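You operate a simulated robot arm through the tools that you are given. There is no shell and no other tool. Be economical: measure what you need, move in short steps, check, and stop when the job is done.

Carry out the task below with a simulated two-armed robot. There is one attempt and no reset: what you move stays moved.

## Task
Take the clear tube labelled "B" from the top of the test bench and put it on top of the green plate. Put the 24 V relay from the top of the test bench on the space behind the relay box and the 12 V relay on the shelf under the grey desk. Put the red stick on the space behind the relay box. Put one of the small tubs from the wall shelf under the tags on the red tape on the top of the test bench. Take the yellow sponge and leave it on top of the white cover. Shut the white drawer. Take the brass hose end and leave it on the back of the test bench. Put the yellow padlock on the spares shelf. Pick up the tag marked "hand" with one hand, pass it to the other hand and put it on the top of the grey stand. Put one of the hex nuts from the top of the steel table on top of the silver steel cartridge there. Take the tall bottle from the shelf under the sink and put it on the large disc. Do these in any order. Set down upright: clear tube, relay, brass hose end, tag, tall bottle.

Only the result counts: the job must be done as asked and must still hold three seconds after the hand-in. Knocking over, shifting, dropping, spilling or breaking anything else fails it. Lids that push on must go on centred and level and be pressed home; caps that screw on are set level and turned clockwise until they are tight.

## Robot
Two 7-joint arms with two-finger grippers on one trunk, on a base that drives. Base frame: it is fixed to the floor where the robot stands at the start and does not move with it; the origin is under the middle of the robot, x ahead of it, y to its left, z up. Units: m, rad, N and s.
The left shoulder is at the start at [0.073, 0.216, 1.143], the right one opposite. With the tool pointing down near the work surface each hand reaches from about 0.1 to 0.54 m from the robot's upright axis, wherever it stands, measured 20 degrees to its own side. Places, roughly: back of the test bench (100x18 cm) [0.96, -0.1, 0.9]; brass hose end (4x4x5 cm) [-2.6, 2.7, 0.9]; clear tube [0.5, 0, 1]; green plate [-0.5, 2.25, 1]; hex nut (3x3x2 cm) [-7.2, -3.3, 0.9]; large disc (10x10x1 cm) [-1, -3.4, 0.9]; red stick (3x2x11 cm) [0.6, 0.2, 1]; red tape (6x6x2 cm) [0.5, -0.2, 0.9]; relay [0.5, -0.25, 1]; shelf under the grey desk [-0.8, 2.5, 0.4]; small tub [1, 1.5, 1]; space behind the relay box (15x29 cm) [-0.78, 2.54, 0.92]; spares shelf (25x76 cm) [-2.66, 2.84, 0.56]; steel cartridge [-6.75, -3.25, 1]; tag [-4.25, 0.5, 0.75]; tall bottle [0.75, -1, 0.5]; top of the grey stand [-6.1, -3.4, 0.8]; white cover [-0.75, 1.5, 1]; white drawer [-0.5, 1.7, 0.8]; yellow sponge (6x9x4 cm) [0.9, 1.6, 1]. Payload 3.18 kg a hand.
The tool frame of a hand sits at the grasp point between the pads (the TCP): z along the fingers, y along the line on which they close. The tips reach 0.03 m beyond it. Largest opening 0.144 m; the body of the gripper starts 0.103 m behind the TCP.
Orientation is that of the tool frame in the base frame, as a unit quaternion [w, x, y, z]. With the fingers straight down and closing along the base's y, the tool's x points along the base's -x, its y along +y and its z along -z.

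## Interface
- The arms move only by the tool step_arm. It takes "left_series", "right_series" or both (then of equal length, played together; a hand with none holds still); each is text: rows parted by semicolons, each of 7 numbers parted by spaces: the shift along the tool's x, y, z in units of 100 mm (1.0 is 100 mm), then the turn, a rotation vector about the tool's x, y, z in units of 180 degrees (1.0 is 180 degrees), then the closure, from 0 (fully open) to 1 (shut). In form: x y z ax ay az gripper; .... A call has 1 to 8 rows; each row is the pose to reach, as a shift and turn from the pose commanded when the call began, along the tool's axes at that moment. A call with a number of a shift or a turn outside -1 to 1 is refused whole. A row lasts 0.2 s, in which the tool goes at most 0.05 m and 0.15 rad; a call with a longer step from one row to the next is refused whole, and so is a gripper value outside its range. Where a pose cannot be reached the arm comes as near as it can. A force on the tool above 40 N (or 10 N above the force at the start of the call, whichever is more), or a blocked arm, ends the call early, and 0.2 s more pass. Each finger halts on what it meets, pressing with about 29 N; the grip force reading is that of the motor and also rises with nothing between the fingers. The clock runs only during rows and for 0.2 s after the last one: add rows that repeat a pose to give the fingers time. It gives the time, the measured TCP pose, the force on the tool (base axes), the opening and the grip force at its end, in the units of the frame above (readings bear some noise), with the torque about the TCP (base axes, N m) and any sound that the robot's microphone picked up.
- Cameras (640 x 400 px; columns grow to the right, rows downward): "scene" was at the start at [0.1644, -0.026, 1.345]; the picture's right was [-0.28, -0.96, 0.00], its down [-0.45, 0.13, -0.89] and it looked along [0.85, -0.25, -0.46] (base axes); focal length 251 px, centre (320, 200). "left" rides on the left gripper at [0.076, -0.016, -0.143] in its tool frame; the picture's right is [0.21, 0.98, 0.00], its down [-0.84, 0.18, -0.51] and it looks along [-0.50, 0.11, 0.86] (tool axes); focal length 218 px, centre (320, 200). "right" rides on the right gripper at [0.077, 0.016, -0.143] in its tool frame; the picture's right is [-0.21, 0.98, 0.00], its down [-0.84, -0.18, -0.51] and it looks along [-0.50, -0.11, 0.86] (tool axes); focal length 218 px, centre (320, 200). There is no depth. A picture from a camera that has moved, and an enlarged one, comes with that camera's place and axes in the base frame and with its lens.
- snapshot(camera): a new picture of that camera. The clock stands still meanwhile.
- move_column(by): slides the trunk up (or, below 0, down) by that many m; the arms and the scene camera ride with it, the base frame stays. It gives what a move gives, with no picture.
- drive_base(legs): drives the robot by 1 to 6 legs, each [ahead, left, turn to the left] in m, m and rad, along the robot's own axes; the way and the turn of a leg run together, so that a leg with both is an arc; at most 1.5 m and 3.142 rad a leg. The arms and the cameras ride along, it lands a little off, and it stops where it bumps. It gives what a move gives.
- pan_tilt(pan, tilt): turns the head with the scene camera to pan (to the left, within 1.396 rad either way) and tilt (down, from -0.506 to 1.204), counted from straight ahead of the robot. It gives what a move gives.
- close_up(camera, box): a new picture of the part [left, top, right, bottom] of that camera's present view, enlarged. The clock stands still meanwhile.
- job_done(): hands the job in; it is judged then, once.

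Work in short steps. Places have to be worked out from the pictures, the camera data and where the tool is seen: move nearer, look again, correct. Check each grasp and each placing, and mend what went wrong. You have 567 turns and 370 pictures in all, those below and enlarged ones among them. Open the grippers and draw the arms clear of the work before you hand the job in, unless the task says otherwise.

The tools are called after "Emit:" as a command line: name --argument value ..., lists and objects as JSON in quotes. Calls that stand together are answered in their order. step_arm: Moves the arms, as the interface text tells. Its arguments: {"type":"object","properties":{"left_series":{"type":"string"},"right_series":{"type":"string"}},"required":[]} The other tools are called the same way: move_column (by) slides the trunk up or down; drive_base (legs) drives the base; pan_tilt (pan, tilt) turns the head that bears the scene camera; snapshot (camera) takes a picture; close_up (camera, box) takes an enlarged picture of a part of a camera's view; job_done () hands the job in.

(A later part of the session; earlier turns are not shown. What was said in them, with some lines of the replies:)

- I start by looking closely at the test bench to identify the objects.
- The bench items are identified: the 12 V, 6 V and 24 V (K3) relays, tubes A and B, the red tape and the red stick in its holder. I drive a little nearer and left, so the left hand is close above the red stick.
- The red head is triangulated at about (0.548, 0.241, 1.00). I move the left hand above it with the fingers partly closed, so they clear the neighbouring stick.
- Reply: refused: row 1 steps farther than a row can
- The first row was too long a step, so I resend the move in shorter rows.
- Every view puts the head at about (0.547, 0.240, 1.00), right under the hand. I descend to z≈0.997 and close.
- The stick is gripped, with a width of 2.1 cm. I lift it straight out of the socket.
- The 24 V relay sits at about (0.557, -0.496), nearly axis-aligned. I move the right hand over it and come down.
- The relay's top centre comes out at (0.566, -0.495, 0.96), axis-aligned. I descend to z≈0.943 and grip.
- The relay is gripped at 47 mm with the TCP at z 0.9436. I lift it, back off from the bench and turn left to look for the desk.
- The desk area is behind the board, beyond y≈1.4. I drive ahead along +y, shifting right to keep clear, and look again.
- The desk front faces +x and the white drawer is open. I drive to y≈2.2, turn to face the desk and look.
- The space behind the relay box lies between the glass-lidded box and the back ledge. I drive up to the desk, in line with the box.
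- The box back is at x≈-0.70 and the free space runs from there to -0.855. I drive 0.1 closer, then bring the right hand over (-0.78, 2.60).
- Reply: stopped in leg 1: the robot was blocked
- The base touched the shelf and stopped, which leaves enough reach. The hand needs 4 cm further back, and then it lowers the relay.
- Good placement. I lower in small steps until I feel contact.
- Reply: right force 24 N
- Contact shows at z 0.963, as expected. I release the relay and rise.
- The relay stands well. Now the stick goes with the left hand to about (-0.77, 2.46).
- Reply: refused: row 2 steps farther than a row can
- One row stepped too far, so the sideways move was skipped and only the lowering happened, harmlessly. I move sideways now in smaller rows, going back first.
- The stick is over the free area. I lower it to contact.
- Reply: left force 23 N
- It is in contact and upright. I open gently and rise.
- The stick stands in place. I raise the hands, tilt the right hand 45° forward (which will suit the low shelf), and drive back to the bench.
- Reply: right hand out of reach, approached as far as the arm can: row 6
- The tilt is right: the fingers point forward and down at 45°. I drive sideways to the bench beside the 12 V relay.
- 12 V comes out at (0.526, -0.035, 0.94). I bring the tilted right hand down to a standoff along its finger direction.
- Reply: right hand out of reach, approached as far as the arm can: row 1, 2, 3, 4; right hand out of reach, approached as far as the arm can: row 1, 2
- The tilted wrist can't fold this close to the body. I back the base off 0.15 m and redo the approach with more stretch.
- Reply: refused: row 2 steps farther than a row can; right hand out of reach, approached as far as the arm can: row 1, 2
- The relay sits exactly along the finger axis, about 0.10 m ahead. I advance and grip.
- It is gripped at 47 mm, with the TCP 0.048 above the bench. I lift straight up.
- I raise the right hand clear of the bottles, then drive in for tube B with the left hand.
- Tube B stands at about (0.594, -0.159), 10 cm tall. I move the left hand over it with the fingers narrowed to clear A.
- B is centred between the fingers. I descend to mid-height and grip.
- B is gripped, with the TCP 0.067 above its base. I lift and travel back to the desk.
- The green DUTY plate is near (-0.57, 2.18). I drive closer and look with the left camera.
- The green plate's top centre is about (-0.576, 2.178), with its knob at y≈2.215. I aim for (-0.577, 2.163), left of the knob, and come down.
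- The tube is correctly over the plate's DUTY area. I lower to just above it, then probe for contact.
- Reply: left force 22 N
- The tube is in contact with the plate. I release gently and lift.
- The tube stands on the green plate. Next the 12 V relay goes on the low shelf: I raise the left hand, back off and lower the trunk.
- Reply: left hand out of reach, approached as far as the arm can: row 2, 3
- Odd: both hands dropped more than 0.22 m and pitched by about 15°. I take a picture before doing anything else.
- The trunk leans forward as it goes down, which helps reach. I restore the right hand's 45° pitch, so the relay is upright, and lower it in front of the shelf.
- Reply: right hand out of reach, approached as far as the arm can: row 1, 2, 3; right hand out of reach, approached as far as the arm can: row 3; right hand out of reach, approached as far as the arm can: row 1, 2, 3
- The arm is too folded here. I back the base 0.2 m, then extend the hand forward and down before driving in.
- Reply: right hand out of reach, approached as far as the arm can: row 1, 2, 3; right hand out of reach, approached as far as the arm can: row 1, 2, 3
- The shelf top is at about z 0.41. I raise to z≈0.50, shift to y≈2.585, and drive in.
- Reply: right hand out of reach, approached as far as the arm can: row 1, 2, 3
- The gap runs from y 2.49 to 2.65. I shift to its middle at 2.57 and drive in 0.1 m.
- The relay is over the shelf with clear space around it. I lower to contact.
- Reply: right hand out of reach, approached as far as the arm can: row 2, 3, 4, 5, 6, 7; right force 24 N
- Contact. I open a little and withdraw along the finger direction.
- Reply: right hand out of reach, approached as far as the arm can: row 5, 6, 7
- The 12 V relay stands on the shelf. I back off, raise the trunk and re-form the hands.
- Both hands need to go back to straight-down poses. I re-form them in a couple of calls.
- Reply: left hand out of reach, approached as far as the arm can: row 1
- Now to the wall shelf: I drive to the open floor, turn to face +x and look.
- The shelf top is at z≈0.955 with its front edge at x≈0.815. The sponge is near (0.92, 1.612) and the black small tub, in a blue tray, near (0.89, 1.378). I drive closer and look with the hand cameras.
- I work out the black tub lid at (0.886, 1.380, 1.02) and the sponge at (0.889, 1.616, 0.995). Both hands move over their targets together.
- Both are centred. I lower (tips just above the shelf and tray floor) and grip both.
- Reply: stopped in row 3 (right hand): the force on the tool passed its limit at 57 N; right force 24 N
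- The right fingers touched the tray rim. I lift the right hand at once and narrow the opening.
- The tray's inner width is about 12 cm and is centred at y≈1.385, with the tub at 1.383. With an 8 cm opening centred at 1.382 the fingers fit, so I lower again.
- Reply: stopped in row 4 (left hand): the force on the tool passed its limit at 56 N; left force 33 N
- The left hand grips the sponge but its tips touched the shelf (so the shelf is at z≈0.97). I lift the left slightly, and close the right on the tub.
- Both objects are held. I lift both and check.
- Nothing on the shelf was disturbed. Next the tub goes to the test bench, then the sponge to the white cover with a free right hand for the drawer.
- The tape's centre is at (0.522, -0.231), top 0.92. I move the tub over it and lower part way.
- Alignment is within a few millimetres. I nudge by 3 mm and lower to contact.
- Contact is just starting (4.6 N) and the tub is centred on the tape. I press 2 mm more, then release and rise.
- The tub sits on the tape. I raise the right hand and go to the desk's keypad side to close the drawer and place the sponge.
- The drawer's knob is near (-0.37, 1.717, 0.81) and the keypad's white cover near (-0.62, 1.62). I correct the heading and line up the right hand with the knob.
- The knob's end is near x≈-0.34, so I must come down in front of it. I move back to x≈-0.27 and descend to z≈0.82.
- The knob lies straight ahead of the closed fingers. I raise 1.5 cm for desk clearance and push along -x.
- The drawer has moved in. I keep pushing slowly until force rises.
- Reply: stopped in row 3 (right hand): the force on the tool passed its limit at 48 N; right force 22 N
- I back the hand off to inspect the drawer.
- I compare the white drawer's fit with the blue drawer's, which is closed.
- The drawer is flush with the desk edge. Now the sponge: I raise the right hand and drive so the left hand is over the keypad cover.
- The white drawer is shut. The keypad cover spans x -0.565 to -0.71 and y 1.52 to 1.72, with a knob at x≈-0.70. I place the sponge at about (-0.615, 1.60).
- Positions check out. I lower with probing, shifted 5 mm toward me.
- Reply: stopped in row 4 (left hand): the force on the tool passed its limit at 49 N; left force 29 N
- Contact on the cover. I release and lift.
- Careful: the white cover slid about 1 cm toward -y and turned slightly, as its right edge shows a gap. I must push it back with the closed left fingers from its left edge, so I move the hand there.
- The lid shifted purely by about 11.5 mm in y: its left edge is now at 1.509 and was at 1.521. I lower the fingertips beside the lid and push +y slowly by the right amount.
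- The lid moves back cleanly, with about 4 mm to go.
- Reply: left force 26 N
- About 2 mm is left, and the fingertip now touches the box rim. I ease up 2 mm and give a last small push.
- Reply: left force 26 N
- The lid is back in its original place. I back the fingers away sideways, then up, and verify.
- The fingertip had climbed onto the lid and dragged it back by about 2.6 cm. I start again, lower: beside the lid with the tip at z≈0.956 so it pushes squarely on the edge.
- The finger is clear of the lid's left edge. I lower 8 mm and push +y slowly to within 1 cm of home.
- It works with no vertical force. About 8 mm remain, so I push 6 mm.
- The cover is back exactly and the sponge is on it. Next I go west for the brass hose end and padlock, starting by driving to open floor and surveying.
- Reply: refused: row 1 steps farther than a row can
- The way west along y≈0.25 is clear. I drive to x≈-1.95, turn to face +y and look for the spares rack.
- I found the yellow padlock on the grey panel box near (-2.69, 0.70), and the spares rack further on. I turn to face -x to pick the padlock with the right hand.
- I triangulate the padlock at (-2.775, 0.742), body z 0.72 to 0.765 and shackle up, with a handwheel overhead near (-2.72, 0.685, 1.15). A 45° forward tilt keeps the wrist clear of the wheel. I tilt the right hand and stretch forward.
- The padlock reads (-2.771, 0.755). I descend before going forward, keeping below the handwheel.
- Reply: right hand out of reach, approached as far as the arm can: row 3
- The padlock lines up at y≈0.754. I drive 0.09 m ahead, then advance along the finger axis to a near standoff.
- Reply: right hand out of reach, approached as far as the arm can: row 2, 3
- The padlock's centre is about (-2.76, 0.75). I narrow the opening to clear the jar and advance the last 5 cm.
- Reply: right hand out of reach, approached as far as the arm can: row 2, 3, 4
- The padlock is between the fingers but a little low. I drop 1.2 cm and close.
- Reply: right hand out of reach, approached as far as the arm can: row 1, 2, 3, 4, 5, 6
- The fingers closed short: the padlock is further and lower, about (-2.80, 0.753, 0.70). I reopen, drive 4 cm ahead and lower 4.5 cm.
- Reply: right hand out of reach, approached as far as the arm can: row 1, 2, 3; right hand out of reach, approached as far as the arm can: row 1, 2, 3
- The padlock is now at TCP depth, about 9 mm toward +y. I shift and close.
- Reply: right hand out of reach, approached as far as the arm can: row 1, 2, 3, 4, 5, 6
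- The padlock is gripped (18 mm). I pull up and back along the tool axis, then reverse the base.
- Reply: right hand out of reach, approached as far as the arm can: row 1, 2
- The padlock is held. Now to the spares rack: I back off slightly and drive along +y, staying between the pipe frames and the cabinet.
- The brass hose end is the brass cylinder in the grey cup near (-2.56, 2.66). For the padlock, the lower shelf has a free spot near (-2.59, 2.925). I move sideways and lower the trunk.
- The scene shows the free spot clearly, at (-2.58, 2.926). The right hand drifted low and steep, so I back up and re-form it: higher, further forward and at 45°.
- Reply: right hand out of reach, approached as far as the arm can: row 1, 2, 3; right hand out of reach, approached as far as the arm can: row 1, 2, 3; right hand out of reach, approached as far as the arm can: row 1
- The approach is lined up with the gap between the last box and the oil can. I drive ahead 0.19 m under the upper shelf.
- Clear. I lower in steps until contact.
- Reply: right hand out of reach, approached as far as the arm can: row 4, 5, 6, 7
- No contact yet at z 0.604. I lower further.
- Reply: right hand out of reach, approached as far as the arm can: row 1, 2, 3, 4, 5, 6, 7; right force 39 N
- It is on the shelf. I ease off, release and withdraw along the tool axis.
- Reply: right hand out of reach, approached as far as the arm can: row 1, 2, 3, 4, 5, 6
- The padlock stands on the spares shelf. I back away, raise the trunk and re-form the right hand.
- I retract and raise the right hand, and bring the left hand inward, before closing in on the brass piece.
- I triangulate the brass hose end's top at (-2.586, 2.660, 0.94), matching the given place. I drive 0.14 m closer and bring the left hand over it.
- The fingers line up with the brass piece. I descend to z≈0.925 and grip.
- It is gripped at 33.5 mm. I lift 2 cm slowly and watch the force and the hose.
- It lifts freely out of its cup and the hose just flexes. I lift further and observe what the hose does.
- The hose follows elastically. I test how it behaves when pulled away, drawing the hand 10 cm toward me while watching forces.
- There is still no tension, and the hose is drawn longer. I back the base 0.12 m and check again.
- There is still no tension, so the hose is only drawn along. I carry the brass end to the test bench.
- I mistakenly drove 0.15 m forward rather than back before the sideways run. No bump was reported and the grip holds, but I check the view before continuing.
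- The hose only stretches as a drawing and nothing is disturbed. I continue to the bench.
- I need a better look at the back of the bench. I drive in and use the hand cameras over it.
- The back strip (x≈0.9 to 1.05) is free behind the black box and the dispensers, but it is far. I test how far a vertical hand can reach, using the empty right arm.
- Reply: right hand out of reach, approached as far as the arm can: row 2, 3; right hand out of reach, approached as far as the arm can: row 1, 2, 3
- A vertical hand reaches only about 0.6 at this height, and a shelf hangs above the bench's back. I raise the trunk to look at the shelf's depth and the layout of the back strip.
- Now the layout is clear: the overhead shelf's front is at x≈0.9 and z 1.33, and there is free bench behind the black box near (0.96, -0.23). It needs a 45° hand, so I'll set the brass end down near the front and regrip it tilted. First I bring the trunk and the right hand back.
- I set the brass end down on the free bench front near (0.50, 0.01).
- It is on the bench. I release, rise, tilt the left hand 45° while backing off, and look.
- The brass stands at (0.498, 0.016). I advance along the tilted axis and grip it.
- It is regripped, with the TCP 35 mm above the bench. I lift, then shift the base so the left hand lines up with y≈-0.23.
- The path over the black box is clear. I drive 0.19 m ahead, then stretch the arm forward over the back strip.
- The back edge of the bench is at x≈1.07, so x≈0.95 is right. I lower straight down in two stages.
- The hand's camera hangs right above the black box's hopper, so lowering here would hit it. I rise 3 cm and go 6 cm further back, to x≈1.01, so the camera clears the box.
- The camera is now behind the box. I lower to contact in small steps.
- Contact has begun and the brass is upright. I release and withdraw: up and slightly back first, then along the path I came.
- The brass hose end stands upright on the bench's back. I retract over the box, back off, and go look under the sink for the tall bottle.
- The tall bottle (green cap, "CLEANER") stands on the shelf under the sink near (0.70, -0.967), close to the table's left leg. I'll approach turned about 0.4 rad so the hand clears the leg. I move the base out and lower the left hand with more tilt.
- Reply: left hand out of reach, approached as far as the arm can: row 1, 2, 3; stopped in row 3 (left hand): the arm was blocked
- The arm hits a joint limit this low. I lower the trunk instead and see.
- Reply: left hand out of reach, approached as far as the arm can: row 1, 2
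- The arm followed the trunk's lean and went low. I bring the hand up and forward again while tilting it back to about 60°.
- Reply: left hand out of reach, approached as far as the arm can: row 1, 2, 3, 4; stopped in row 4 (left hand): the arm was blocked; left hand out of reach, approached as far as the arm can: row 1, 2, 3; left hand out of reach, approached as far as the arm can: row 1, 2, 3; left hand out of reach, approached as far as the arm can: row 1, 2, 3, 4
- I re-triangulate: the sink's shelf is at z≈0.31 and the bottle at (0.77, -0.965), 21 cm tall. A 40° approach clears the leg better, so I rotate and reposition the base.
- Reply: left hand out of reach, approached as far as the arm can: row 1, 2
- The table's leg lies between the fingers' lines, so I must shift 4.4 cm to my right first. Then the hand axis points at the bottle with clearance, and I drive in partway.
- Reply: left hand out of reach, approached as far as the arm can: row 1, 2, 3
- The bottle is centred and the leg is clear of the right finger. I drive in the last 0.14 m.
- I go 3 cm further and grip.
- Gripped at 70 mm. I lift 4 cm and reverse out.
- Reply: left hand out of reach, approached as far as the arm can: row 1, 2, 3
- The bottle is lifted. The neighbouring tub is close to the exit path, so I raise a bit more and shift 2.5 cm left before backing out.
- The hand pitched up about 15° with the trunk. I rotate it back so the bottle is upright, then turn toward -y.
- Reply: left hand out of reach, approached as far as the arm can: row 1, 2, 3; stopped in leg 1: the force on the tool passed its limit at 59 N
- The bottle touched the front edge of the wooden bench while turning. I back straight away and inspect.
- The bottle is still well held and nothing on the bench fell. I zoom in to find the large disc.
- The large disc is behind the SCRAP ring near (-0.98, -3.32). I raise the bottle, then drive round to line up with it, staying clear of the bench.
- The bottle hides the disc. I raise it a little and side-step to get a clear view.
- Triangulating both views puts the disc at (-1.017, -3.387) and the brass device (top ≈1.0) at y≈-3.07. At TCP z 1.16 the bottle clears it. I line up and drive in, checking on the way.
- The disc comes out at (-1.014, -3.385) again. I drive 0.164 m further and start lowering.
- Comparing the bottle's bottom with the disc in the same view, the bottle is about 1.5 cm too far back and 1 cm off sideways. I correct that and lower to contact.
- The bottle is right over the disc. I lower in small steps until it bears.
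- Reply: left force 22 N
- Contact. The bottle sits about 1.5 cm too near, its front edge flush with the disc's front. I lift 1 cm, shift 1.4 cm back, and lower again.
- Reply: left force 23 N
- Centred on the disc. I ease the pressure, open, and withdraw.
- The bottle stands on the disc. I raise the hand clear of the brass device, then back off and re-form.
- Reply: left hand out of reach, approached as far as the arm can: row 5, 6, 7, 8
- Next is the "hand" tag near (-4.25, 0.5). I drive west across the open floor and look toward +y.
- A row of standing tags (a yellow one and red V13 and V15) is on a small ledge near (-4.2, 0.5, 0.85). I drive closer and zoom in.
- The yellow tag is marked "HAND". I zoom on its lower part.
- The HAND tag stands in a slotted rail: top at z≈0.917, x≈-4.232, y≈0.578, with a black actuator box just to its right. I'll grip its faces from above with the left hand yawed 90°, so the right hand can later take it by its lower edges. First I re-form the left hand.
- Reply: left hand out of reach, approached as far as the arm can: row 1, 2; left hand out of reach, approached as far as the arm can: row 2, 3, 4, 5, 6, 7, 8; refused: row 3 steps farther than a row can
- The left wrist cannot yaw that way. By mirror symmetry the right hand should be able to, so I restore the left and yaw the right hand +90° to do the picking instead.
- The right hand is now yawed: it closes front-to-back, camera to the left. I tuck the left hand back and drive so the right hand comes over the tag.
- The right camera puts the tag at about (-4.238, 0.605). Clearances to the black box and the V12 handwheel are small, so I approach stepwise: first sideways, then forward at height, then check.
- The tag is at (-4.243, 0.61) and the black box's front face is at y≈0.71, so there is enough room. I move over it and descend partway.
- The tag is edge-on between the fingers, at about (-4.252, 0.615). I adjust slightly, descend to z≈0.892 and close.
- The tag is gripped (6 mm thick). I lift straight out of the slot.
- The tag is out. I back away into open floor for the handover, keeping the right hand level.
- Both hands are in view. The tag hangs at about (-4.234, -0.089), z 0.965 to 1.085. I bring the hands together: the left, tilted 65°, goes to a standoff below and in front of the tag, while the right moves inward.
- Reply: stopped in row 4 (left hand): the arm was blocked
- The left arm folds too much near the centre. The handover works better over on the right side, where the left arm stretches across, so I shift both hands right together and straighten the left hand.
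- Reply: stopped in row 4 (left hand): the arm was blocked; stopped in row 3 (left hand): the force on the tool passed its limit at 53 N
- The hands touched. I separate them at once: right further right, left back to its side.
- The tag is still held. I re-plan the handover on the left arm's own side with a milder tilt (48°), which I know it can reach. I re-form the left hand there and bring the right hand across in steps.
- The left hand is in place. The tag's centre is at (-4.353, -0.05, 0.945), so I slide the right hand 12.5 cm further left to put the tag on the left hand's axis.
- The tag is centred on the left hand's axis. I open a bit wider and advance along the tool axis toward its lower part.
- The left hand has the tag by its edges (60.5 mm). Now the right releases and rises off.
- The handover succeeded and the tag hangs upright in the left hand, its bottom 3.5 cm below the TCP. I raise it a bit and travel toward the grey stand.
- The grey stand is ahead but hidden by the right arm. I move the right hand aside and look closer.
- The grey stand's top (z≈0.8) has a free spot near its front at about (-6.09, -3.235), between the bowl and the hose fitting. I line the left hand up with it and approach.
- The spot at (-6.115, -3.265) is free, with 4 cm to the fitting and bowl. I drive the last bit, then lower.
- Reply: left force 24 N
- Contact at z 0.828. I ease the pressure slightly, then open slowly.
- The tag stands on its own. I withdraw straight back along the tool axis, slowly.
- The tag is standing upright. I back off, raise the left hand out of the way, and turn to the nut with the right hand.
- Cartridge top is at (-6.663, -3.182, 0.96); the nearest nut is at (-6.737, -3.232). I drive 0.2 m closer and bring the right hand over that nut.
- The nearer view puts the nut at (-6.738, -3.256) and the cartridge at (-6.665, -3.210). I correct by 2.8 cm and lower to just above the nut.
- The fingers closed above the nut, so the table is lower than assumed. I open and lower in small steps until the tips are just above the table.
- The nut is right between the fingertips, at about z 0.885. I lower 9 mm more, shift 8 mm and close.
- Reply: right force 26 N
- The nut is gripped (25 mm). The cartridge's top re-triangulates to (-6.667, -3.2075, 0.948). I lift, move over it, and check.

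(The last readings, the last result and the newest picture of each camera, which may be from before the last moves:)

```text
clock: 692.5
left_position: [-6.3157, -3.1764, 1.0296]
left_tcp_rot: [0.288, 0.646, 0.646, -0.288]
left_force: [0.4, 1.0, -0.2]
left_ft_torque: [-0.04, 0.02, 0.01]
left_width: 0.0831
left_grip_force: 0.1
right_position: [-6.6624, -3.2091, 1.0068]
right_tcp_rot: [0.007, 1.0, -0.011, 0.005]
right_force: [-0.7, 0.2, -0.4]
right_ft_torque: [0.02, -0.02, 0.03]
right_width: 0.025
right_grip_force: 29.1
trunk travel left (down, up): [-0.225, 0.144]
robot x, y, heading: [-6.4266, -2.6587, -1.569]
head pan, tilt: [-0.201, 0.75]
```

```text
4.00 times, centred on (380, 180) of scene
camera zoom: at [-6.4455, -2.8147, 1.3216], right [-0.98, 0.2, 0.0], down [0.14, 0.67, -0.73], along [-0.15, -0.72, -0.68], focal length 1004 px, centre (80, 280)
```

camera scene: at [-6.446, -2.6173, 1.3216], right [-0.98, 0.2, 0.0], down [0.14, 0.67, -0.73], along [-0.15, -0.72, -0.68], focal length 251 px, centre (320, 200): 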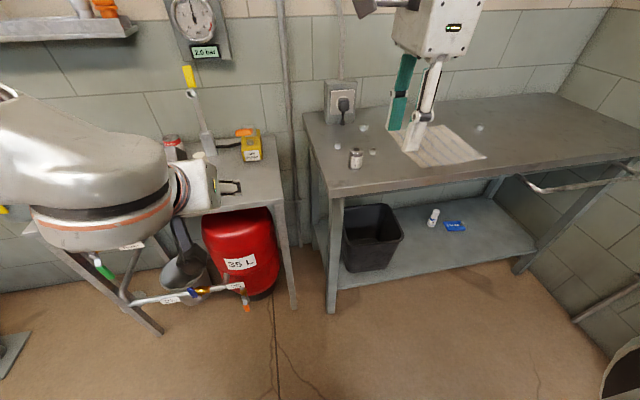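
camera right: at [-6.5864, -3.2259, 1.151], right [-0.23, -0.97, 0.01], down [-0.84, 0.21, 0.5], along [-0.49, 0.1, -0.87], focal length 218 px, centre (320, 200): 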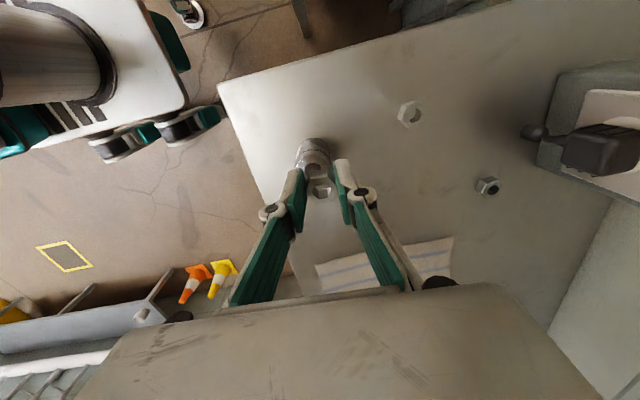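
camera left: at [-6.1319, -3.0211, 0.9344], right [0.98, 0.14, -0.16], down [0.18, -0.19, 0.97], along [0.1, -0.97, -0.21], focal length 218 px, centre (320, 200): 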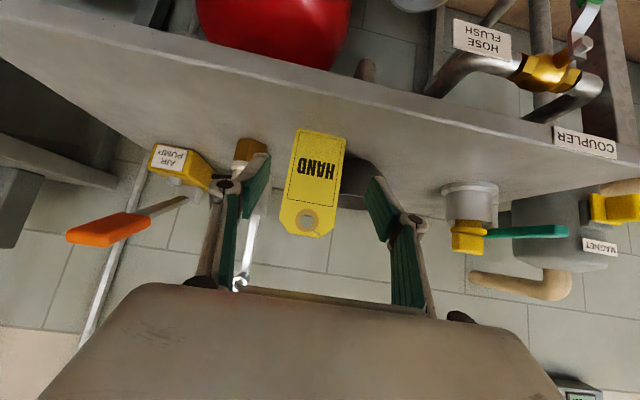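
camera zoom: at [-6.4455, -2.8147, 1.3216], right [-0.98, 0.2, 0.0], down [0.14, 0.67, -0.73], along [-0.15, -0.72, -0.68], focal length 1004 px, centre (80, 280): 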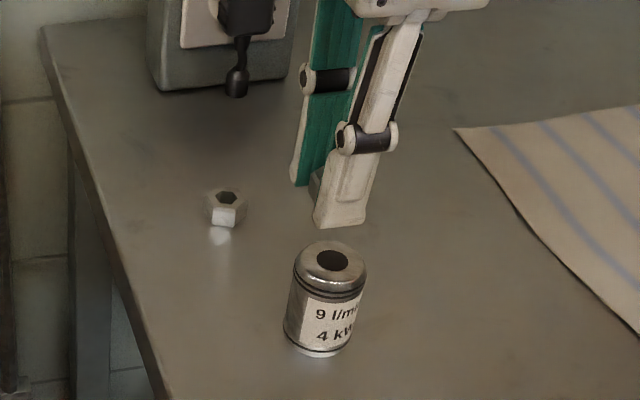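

The nut is nearly above the bore, 6 mm off in y. I correct and lower to contact.

Emit:
step_arm --right_series "0.01 -0.06 0.1 0 0 0 1; 0.01 -0.07 0.2 0 0 0 1; 0.01 -0.07 0.24 0 0 0 1; 0.01 -0.07 0.27 0 0 0 1; 0.01 -0.07 0.3 0 0 0 1; 0.01 -0.07 0.33 0 0 0 1"

Emit:
close_up --camera "right" --box '[260, 120, 380, 220]'

```text
clock: 693.9
left_position: [-6.3171, -3.1768, 1.0291]
left_tcp_rot: [0.287, 0.647, 0.645, -0.288]
left_force: [-0.1, 0.1, -0.2]
left_ft_torque: [0.0, -0.02, 0.03]
left_width: 0.0834
left_grip_force: 0.0
right_position: [-6.6616, -3.2028, 0.9736]
right_tcp_rot: [0.007, 1.0, -0.01, 0.004]
right_force: [-0.3, -0.3, 0.1]
right_ft_torque: [0.0, 0.02, 0.0]
right_width: 0.025
right_grip_force: 28.9
trunk travel left (down, up): [-0.225, 0.144]
robot x, y, heading: [-6.4322, -2.657, -1.57]
head pan, tilt: [-0.201, 0.75]
```

```text
4.00 times, centred on (320, 170) of right
camera zoom: at [-6.5857, -3.2191, 1.1178], right [-0.23, -0.97, 0.01], down [-0.84, 0.2, 0.5], along [-0.49, 0.1, -0.87], focal length 873 px, centre (320, 320)
```

zoom: 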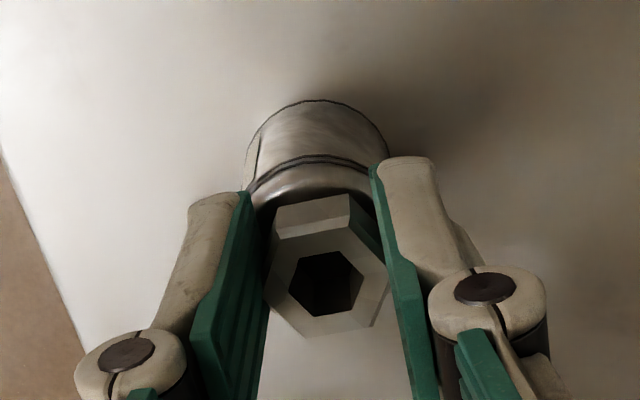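

Emit:
step_arm --right_series "0 0 0.03 0 0 0 1; 0 0 0.06 0 0 0 1; 0 0 0.09 0 0 0 1; 0 0 0.12 0 0 0 1; 0 0 0.14 0 0 0 1"

Emit:
close_up --camera "right" --box '[260, 120, 380, 220]'

Emit:
close_up --camera "scene" --box '[320, 130, 440, 230]'

```text
clock: 694.9
left_position: [-6.3165, -3.1758, 1.0297]
left_tcp_rot: [0.288, 0.647, 0.645, -0.288]
left_force: [0.6, 0.7, -0.3]
left_ft_torque: [0.05, 0.02, 0.03]
left_width: 0.0834
left_grip_force: 0.1
right_position: [-6.6623, -3.2031, 0.9699]
right_tcp_rot: [0.012, 1.0, -0.012, 0.008]
right_force: [-3.5, 7.8, 22.6]
right_ft_torque: [0.61, 0.3, -0.08]
right_width: 0.0249
right_grip_force: 29.4
trunk travel left (down, up): [-0.225, 0.144]
robot x, y, heading: [-6.4265, -2.6584, -1.572]
head pan, tilt: [-0.201, 0.75]
stopped in row 5 (right hand): the force on the tool passed its limit at 42 N (the readings are from after the stop); the commanded pose is now the measured one
```

```text
4.00 times, centred on (320, 170) of right
camera zoom: at [-6.5864, -3.2181, 1.114], right [-0.23, -0.97, 0.02], down [-0.85, 0.21, 0.49], along [-0.48, 0.1, -0.87], focal length 873 px, centre (320, 320)
```

zoom: 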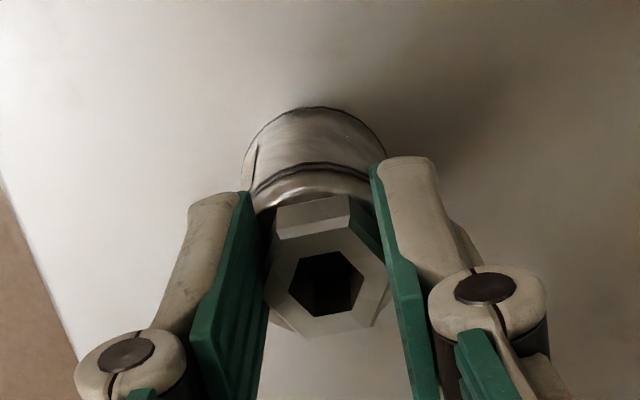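

```text
4.00 times, centred on (380, 180) of scene
camera zoom: at [-6.4462, -2.813, 1.3218], right [-0.98, 0.2, 0.0], down [0.14, 0.67, -0.73], along [-0.15, -0.72, -0.68], focal length 1004 px, centre (80, 280)
```

zoom: 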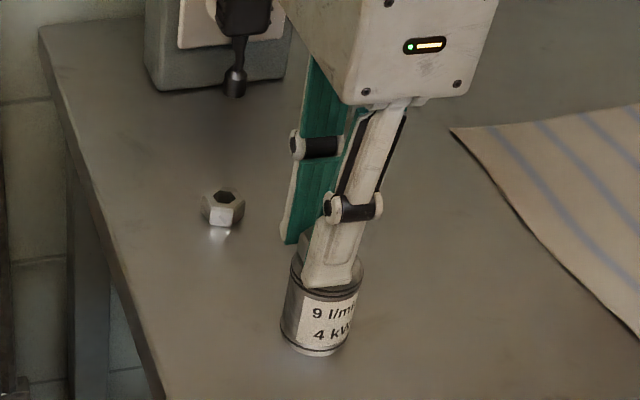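

The nut is on the cartridge. I ease up 2 mm to take off the side load, open gently and rise.

Emit:
step_arm --right_series "0 0 -0.015 0 0 0 1; 0 0 -0.025 0 0 0 1; 0 0 -0.025 0 0 0 0.9; 0 0 -0.025 0 0 0 0.75; 0 0 -0.025 0 0 0 0.68; 0 0 -0.2 0 0 0 0.68; 0 0 -0.5 0 0 0 0.68; 0 0 -0.9 0 0 0 0.68"

Emit:
close_up --camera "scene" --box '[320, 130, 440, 230]'

Emit:
close_up --camera "right" --box '[260, 120, 380, 220]'

```text
clock: 696.7
left_position: [-6.3178, -3.1768, 1.0294]
left_tcp_rot: [0.288, 0.646, 0.645, -0.289]
left_force: [0.5, 0.6, -0.9]
left_ft_torque: [0.0, 0.02, -0.04]
left_width: 0.0836
left_grip_force: 0.1
right_position: [-6.6626, -3.2008, 1.0556]
right_tcp_rot: [0.011, 1.0, -0.012, 0.006]
right_force: [-0.7, 0.1, 0.2]
right_ft_torque: [0.0, 0.01, -0.01]
right_width: 0.046
right_grip_force: 0.1
trunk travel left (down, up): [-0.225, 0.144]
robot x, y, heading: [-6.4291, -2.6558, -1.571]
head pan, tilt: [-0.201, 0.75]
```

```text
4.00 times, centred on (380, 180) of scene
camera zoom: at [-6.4457, -2.8139, 1.3218], right [-0.98, 0.2, 0.0], down [0.14, 0.67, -0.73], along [-0.15, -0.72, -0.68], focal length 1004 px, centre (80, 280)
```

zoom: 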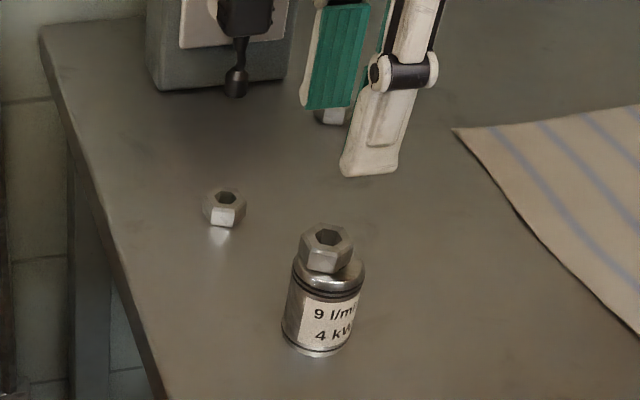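

```text
4.00 times, centred on (320, 170) of right
camera zoom: at [-6.5866, -3.2165, 1.2001], right [-0.23, -0.97, 0.02], down [-0.84, 0.21, 0.49], along [-0.48, 0.1, -0.87], focal length 873 px, centre (320, 320)
```

zoom: 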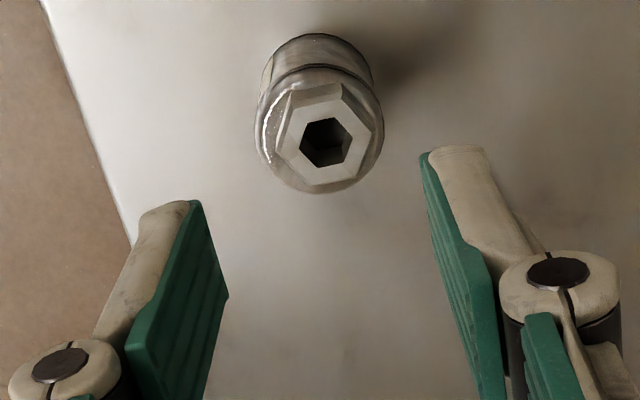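

The nut sits centred on the cartridge. I raise the right hand, back away with both grippers open, and verify the tag and nut once more.

Emit:
step_arm --right_series "0 0 -0.4 0 0 0 0.3; 0 0 -0.8 0 0 0 0.2; 0 0 -0.9 0 0 0 0" --left_series "0 0 0 0 0 0 0.2; 0 0 0 0 0 0 0; 0 0 0 0 0 0 0"

Emit:
drive_base --legs '[[-0.7, 0, 0]]'

Emit:
pan_tilt --pan 0.1 --tilt 0.5

Emit:
snapshot --camera "scene"

Emit:
close_up --camera "scene" --box '[160, 100, 400, 250]'

```text
clock: 697.5
left_position: [-6.3176, -3.1766, 1.0303]
left_tcp_rot: [0.287, 0.647, 0.645, -0.288]
left_force: [0.8, 0.0, -0.6]
left_ft_torque: [-0.03, 0.0, 0.01]
left_width: 0.1442
left_grip_force: 0.0
right_position: [-6.6646, -3.2008, 1.1463]
right_tcp_rot: [0.011, 1.0, -0.011, 0.008]
right_force: [-0.2, 0.0, 0.0]
right_ft_torque: [0.01, 0.01, 0.0]
right_width: 0.1442
right_grip_force: 0.1
trunk travel left (down, up): [-0.225, 0.144]
robot x, y, heading: [-6.4273, -2.6572, -1.569]
head pan, tilt: [-0.201, 0.75]
```

```text
clock: 701.4
left_position: [-6.3155, -2.4765, 1.0296]
left_tcp_rot: [0.287, 0.646, 0.646, -0.287]
left_force: [-0.6, 0.2, 0.1]
left_ft_torque: [-0.01, 0.02, 0.0]
left_width: 0.144
left_grip_force: 0.1
right_position: [-6.6623, -2.5007, 1.1453]
right_tcp_rot: [0.01, 1.0, -0.011, 0.006]
right_force: [0.4, -0.4, -0.5]
right_ft_torque: [-0.06, -0.02, -0.01]
right_width: 0.144
right_grip_force: 0.1
trunk travel left (down, up): [-0.225, 0.144]
robot x, y, heading: [-6.4254, -1.959, -1.572]
head pan, tilt: [-0.201, 0.75]
```

```text
clock: 702.2
left_position: [-6.3158, -2.4781, 1.0289]
left_tcp_rot: [0.287, 0.647, 0.645, -0.289]
left_force: [0.1, -0.3, 0.1]
left_ft_torque: [-0.02, -0.02, 0.02]
left_width: 0.1437
left_grip_force: 0.0
right_position: [-6.6636, -2.5016, 1.1458]
right_tcp_rot: [0.01, 1.0, -0.012, 0.007]
right_force: [0.5, -0.1, 0.2]
right_ft_torque: [-0.01, 0.0, -0.02]
right_width: 0.1437
right_grip_force: 0.0
trunk travel left (down, up): [-0.225, 0.144]
robot x, y, heading: [-6.4299, -1.9592, -1.571]
head pan, tilt: [0.099, 0.499]
```

```text
75 pictures are left
camera scene: at [-6.4208, -2.125, 1.3435], right [-1.0, -0.1, 0.0], down [-0.05, 0.48, -0.88], along [0.09, -0.87, -0.48], focal length 251 px, centre (320, 200)
```

scene: 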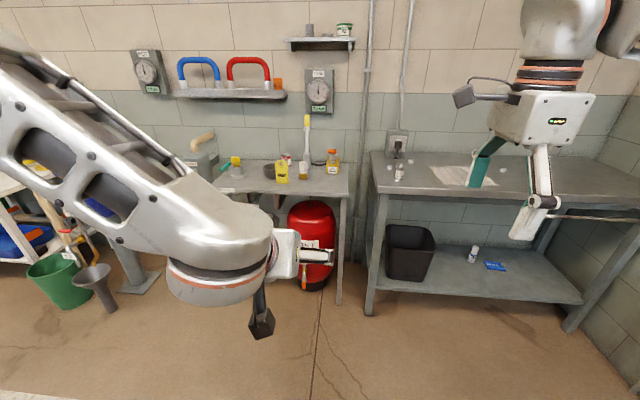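

```text
2.67 times, centred on (280, 175) of scene
camera zoom: at [-6.4208, -2.125, 1.3435], right [-1.0, -0.1, 0.0], down [-0.05, 0.48, -0.88], along [0.09, -0.87, -0.48], focal length 669 px, centre (427, 267)
```

zoom: 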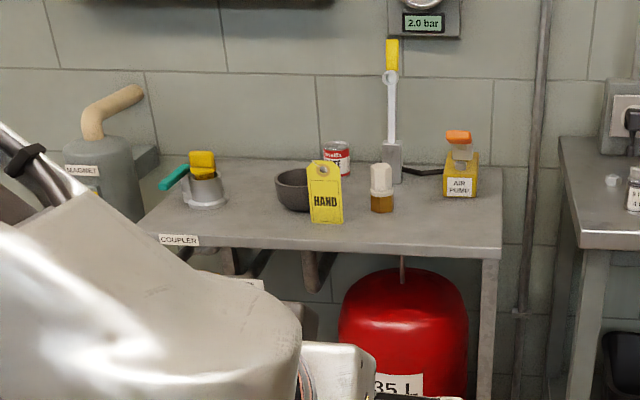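

The tag stands and the nut is in place. As a final check I drive back past the spares rack and the bench to confirm the earlier placements still hold.

Emit:
drive_base --legs '[[-0.4, 0, 0], [0, 0, 1.571], [1.5, 0, 0], [1.5, 0, 0], [1.3, 0.9, 0]]'

Emit:
pan_tilt --pan 1.2 --tilt 0.3

Emit:
snapshot --camera "scene"

```text
refused: leg 5 is longer than a leg can be; nothing moved
```

```text
clock: 703.5
left_position: [-6.3171, -2.4785, 1.0296]
left_tcp_rot: [0.287, 0.647, 0.646, -0.288]
left_force: [0.9, -0.3, 0.0]
left_ft_torque: [0.02, 0.01, 0.0]
left_width: 0.1439
left_grip_force: 0.0
right_position: [-6.664, -2.5017, 1.1454]
right_tcp_rot: [0.011, 1.0, -0.011, 0.005]
right_force: [0.3, 0.1, -0.2]
right_ft_torque: [0.0, 0.01, 0.0]
right_width: 0.1441
right_grip_force: 0.0
trunk travel left (down, up): [-0.225, 0.144]
robot x, y, heading: [-6.434, -1.9538, -1.57]
head pan, tilt: [1.201, 0.3]
```

```text
73 pictures are left
camera scene: at [-6.3427, -2.0682, 1.3619], right [-0.36, -0.93, 0.0], down [-0.28, 0.11, -0.96], along [0.89, -0.35, -0.3], focal length 251 px, centre (320, 200)
```

scene: 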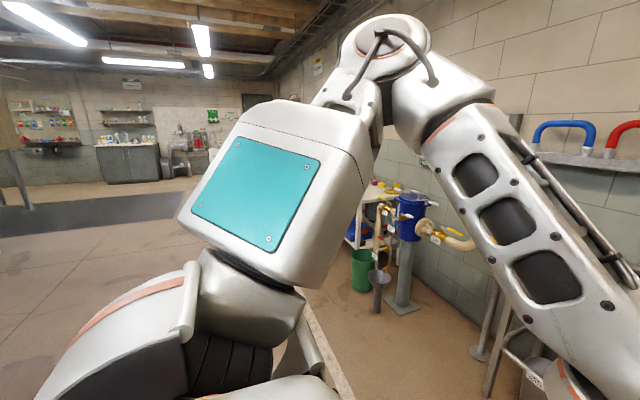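

Emit:
drive_base --legs '[[-0.4, 0, 0], [0, 0, 1.571], [1.5, 0, 0], [1.5, 0, 0], [1.4, 0, 0], [0, 1.4, 0]]'

Emit:
pan_tilt --pan 1.35 --tilt 0.3

Emit:
snapshot --camera "scene"

Emit:
pan_tilt --pan 0 --tilt 0.25

Emit:
close_up --camera "scene" --box '[200, 140, 440, 290]'

```text
clock: 742.8
left_position: [-1.4537, -0.0873, 1.0288]
left_tcp_rot: [0.407, 0.011, 0.913, -0.005]
left_force: [-0.2, 0.2, -0.3]
left_ft_torque: [0.0, 0.0, 0.01]
left_width: 0.1441
left_grip_force: 0.1
right_position: [-1.439, -0.4351, 1.1449]
right_tcp_rot: [0.003, 0.723, 0.691, 0.011]
right_force: [-0.4, -0.4, -0.9]
right_ft_torque: [0.01, 0.01, 0.03]
right_width: 0.1439
right_grip_force: 0.0
trunk travel left (down, up): [-0.225, 0.144]
robot x, y, heading: [-1.9748, -0.1893, -0.017]
head pan, tilt: [1.201, 0.3]
```

```text
clock: 743.5
left_position: [-1.4543, -0.0882, 1.0287]
left_tcp_rot: [0.407, 0.011, 0.913, -0.006]
left_force: [-1.0, -0.4, -0.1]
left_ft_torque: [0.0, 0.0, 0.0]
left_width: 0.144
left_grip_force: 0.1
right_position: [-1.4395, -0.4352, 1.145]
right_tcp_rot: [0.003, 0.723, 0.691, 0.013]
right_force: [0.1, 0.0, 0.1]
right_ft_torque: [0.02, 0.03, 0.03]
right_width: 0.144
right_grip_force: 0.0
trunk travel left (down, up): [-0.225, 0.144]
robot x, y, heading: [-1.9775, -0.19, -0.023]
head pan, tilt: [1.349, 0.3]
```

```text
72 pictures are left
camera scene: at [-1.878, -0.101, 1.362], right [0.97, -0.24, 0.0], down [-0.07, -0.29, -0.96], along [0.23, 0.93, -0.3], focal length 251 px, centre (320, 200)
```

scene: 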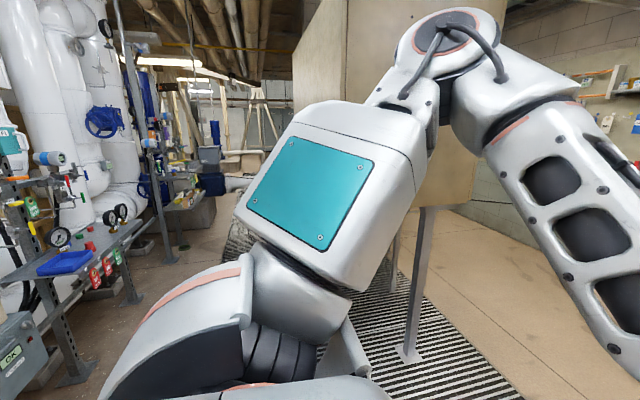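

```text
clock: 745.0
left_position: [-1.4546, -0.0869, 1.0277]
left_tcp_rot: [0.407, 0.011, 0.913, -0.005]
left_force: [0.8, 0.1, 0.8]
left_ft_torque: [0.0, -0.02, 0.01]
left_width: 0.1436
left_grip_force: 0.1
right_position: [-1.4396, -0.4349, 1.1476]
right_tcp_rot: [0.004, 0.723, 0.691, 0.012]
right_force: [-1.4, 0.0, -0.3]
right_ft_torque: [0.01, 0.0, 0.03]
right_width: 0.1443
right_grip_force: 0.1
trunk travel left (down, up): [-0.225, 0.144]
robot x, y, heading: [-1.9779, -0.1879, -0.019]
head pan, tilt: [0.0, 0.25]
```

```text
2.67 times, centred on (320, 215) of scene
camera zoom: at [-1.8072, -0.1935, 1.3667], right [-0.02, -1.0, 0.0], down [-0.25, 0.01, -0.97], along [0.97, -0.02, -0.25], focal length 669 px, centre (320, 160)
```

zoom: 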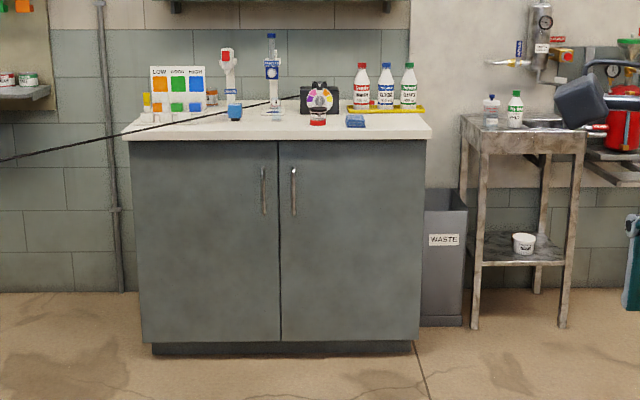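

The bench looks right (hose to the back, tub on tape). One last zoom at the spares rack.

Emit:
pan_tilt --pan 1.396 --tilt 0.3

Emit:
close_up --camera "scene" --box '[130, 120, 290, 240]'

```text
clock: 746.5
left_position: [-1.454, -0.0878, 1.0286]
left_tcp_rot: [0.407, 0.011, 0.913, -0.004]
left_force: [0.0, -0.4, 0.3]
left_ft_torque: [-0.01, -0.05, 0.02]
left_width: 0.1441
left_grip_force: 0.2
right_position: [-1.4389, -0.4349, 1.1446]
right_tcp_rot: [0.004, 0.723, 0.691, 0.011]
right_force: [0.2, -1.2, -0.5]
right_ft_torque: [-0.03, -0.01, 0.01]
right_width: 0.1442
right_grip_force: 0.1
trunk travel left (down, up): [-0.225, 0.144]
robot x, y, heading: [-1.9792, -0.1934, -0.019]
head pan, tilt: [1.396, 0.3]
```

```text
3.33 times, centred on (210, 180) of scene
camera zoom: at [-1.8823, -0.1, 1.362], right [0.98, -0.2, 0.0], down [-0.06, -0.29, -0.96], along [0.19, 0.94, -0.3], focal length 837 px, centre (687, 267)
```

zoom: 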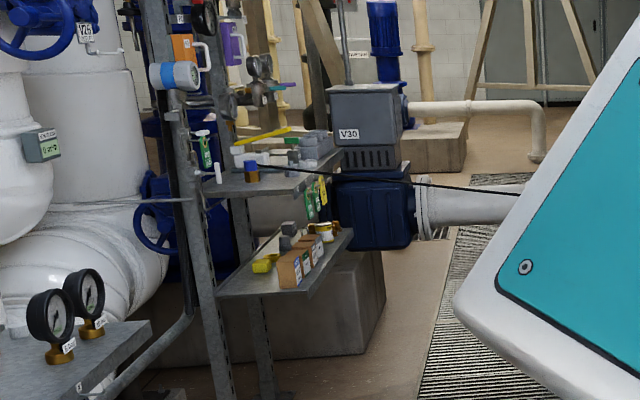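

The rack is intact: tags hanging, boxes standing. Both grippers are open and the arms are clear of the work, so I hand the job in.

Emit:
job_done

```text
The job is handed in.
```

I carried out all the placements, shut the white drawer, and handed the job in with both grippers open and the arms clear. After the last move I re-checked the tag, nut, test bench and spares rack (the padlock was not visible in that last view). I did not go back to the desk or the bottle on the disc.

- **Contacts:** a finger pressed the rim of the blue tray on the wall shelf, the base nudged the desk shelf, and the bottle touched the wooden bench edge. Nothing looked shifted afterwards.
- **White cover:** it slid while I set the sponge down, and I pushed it back to its place.
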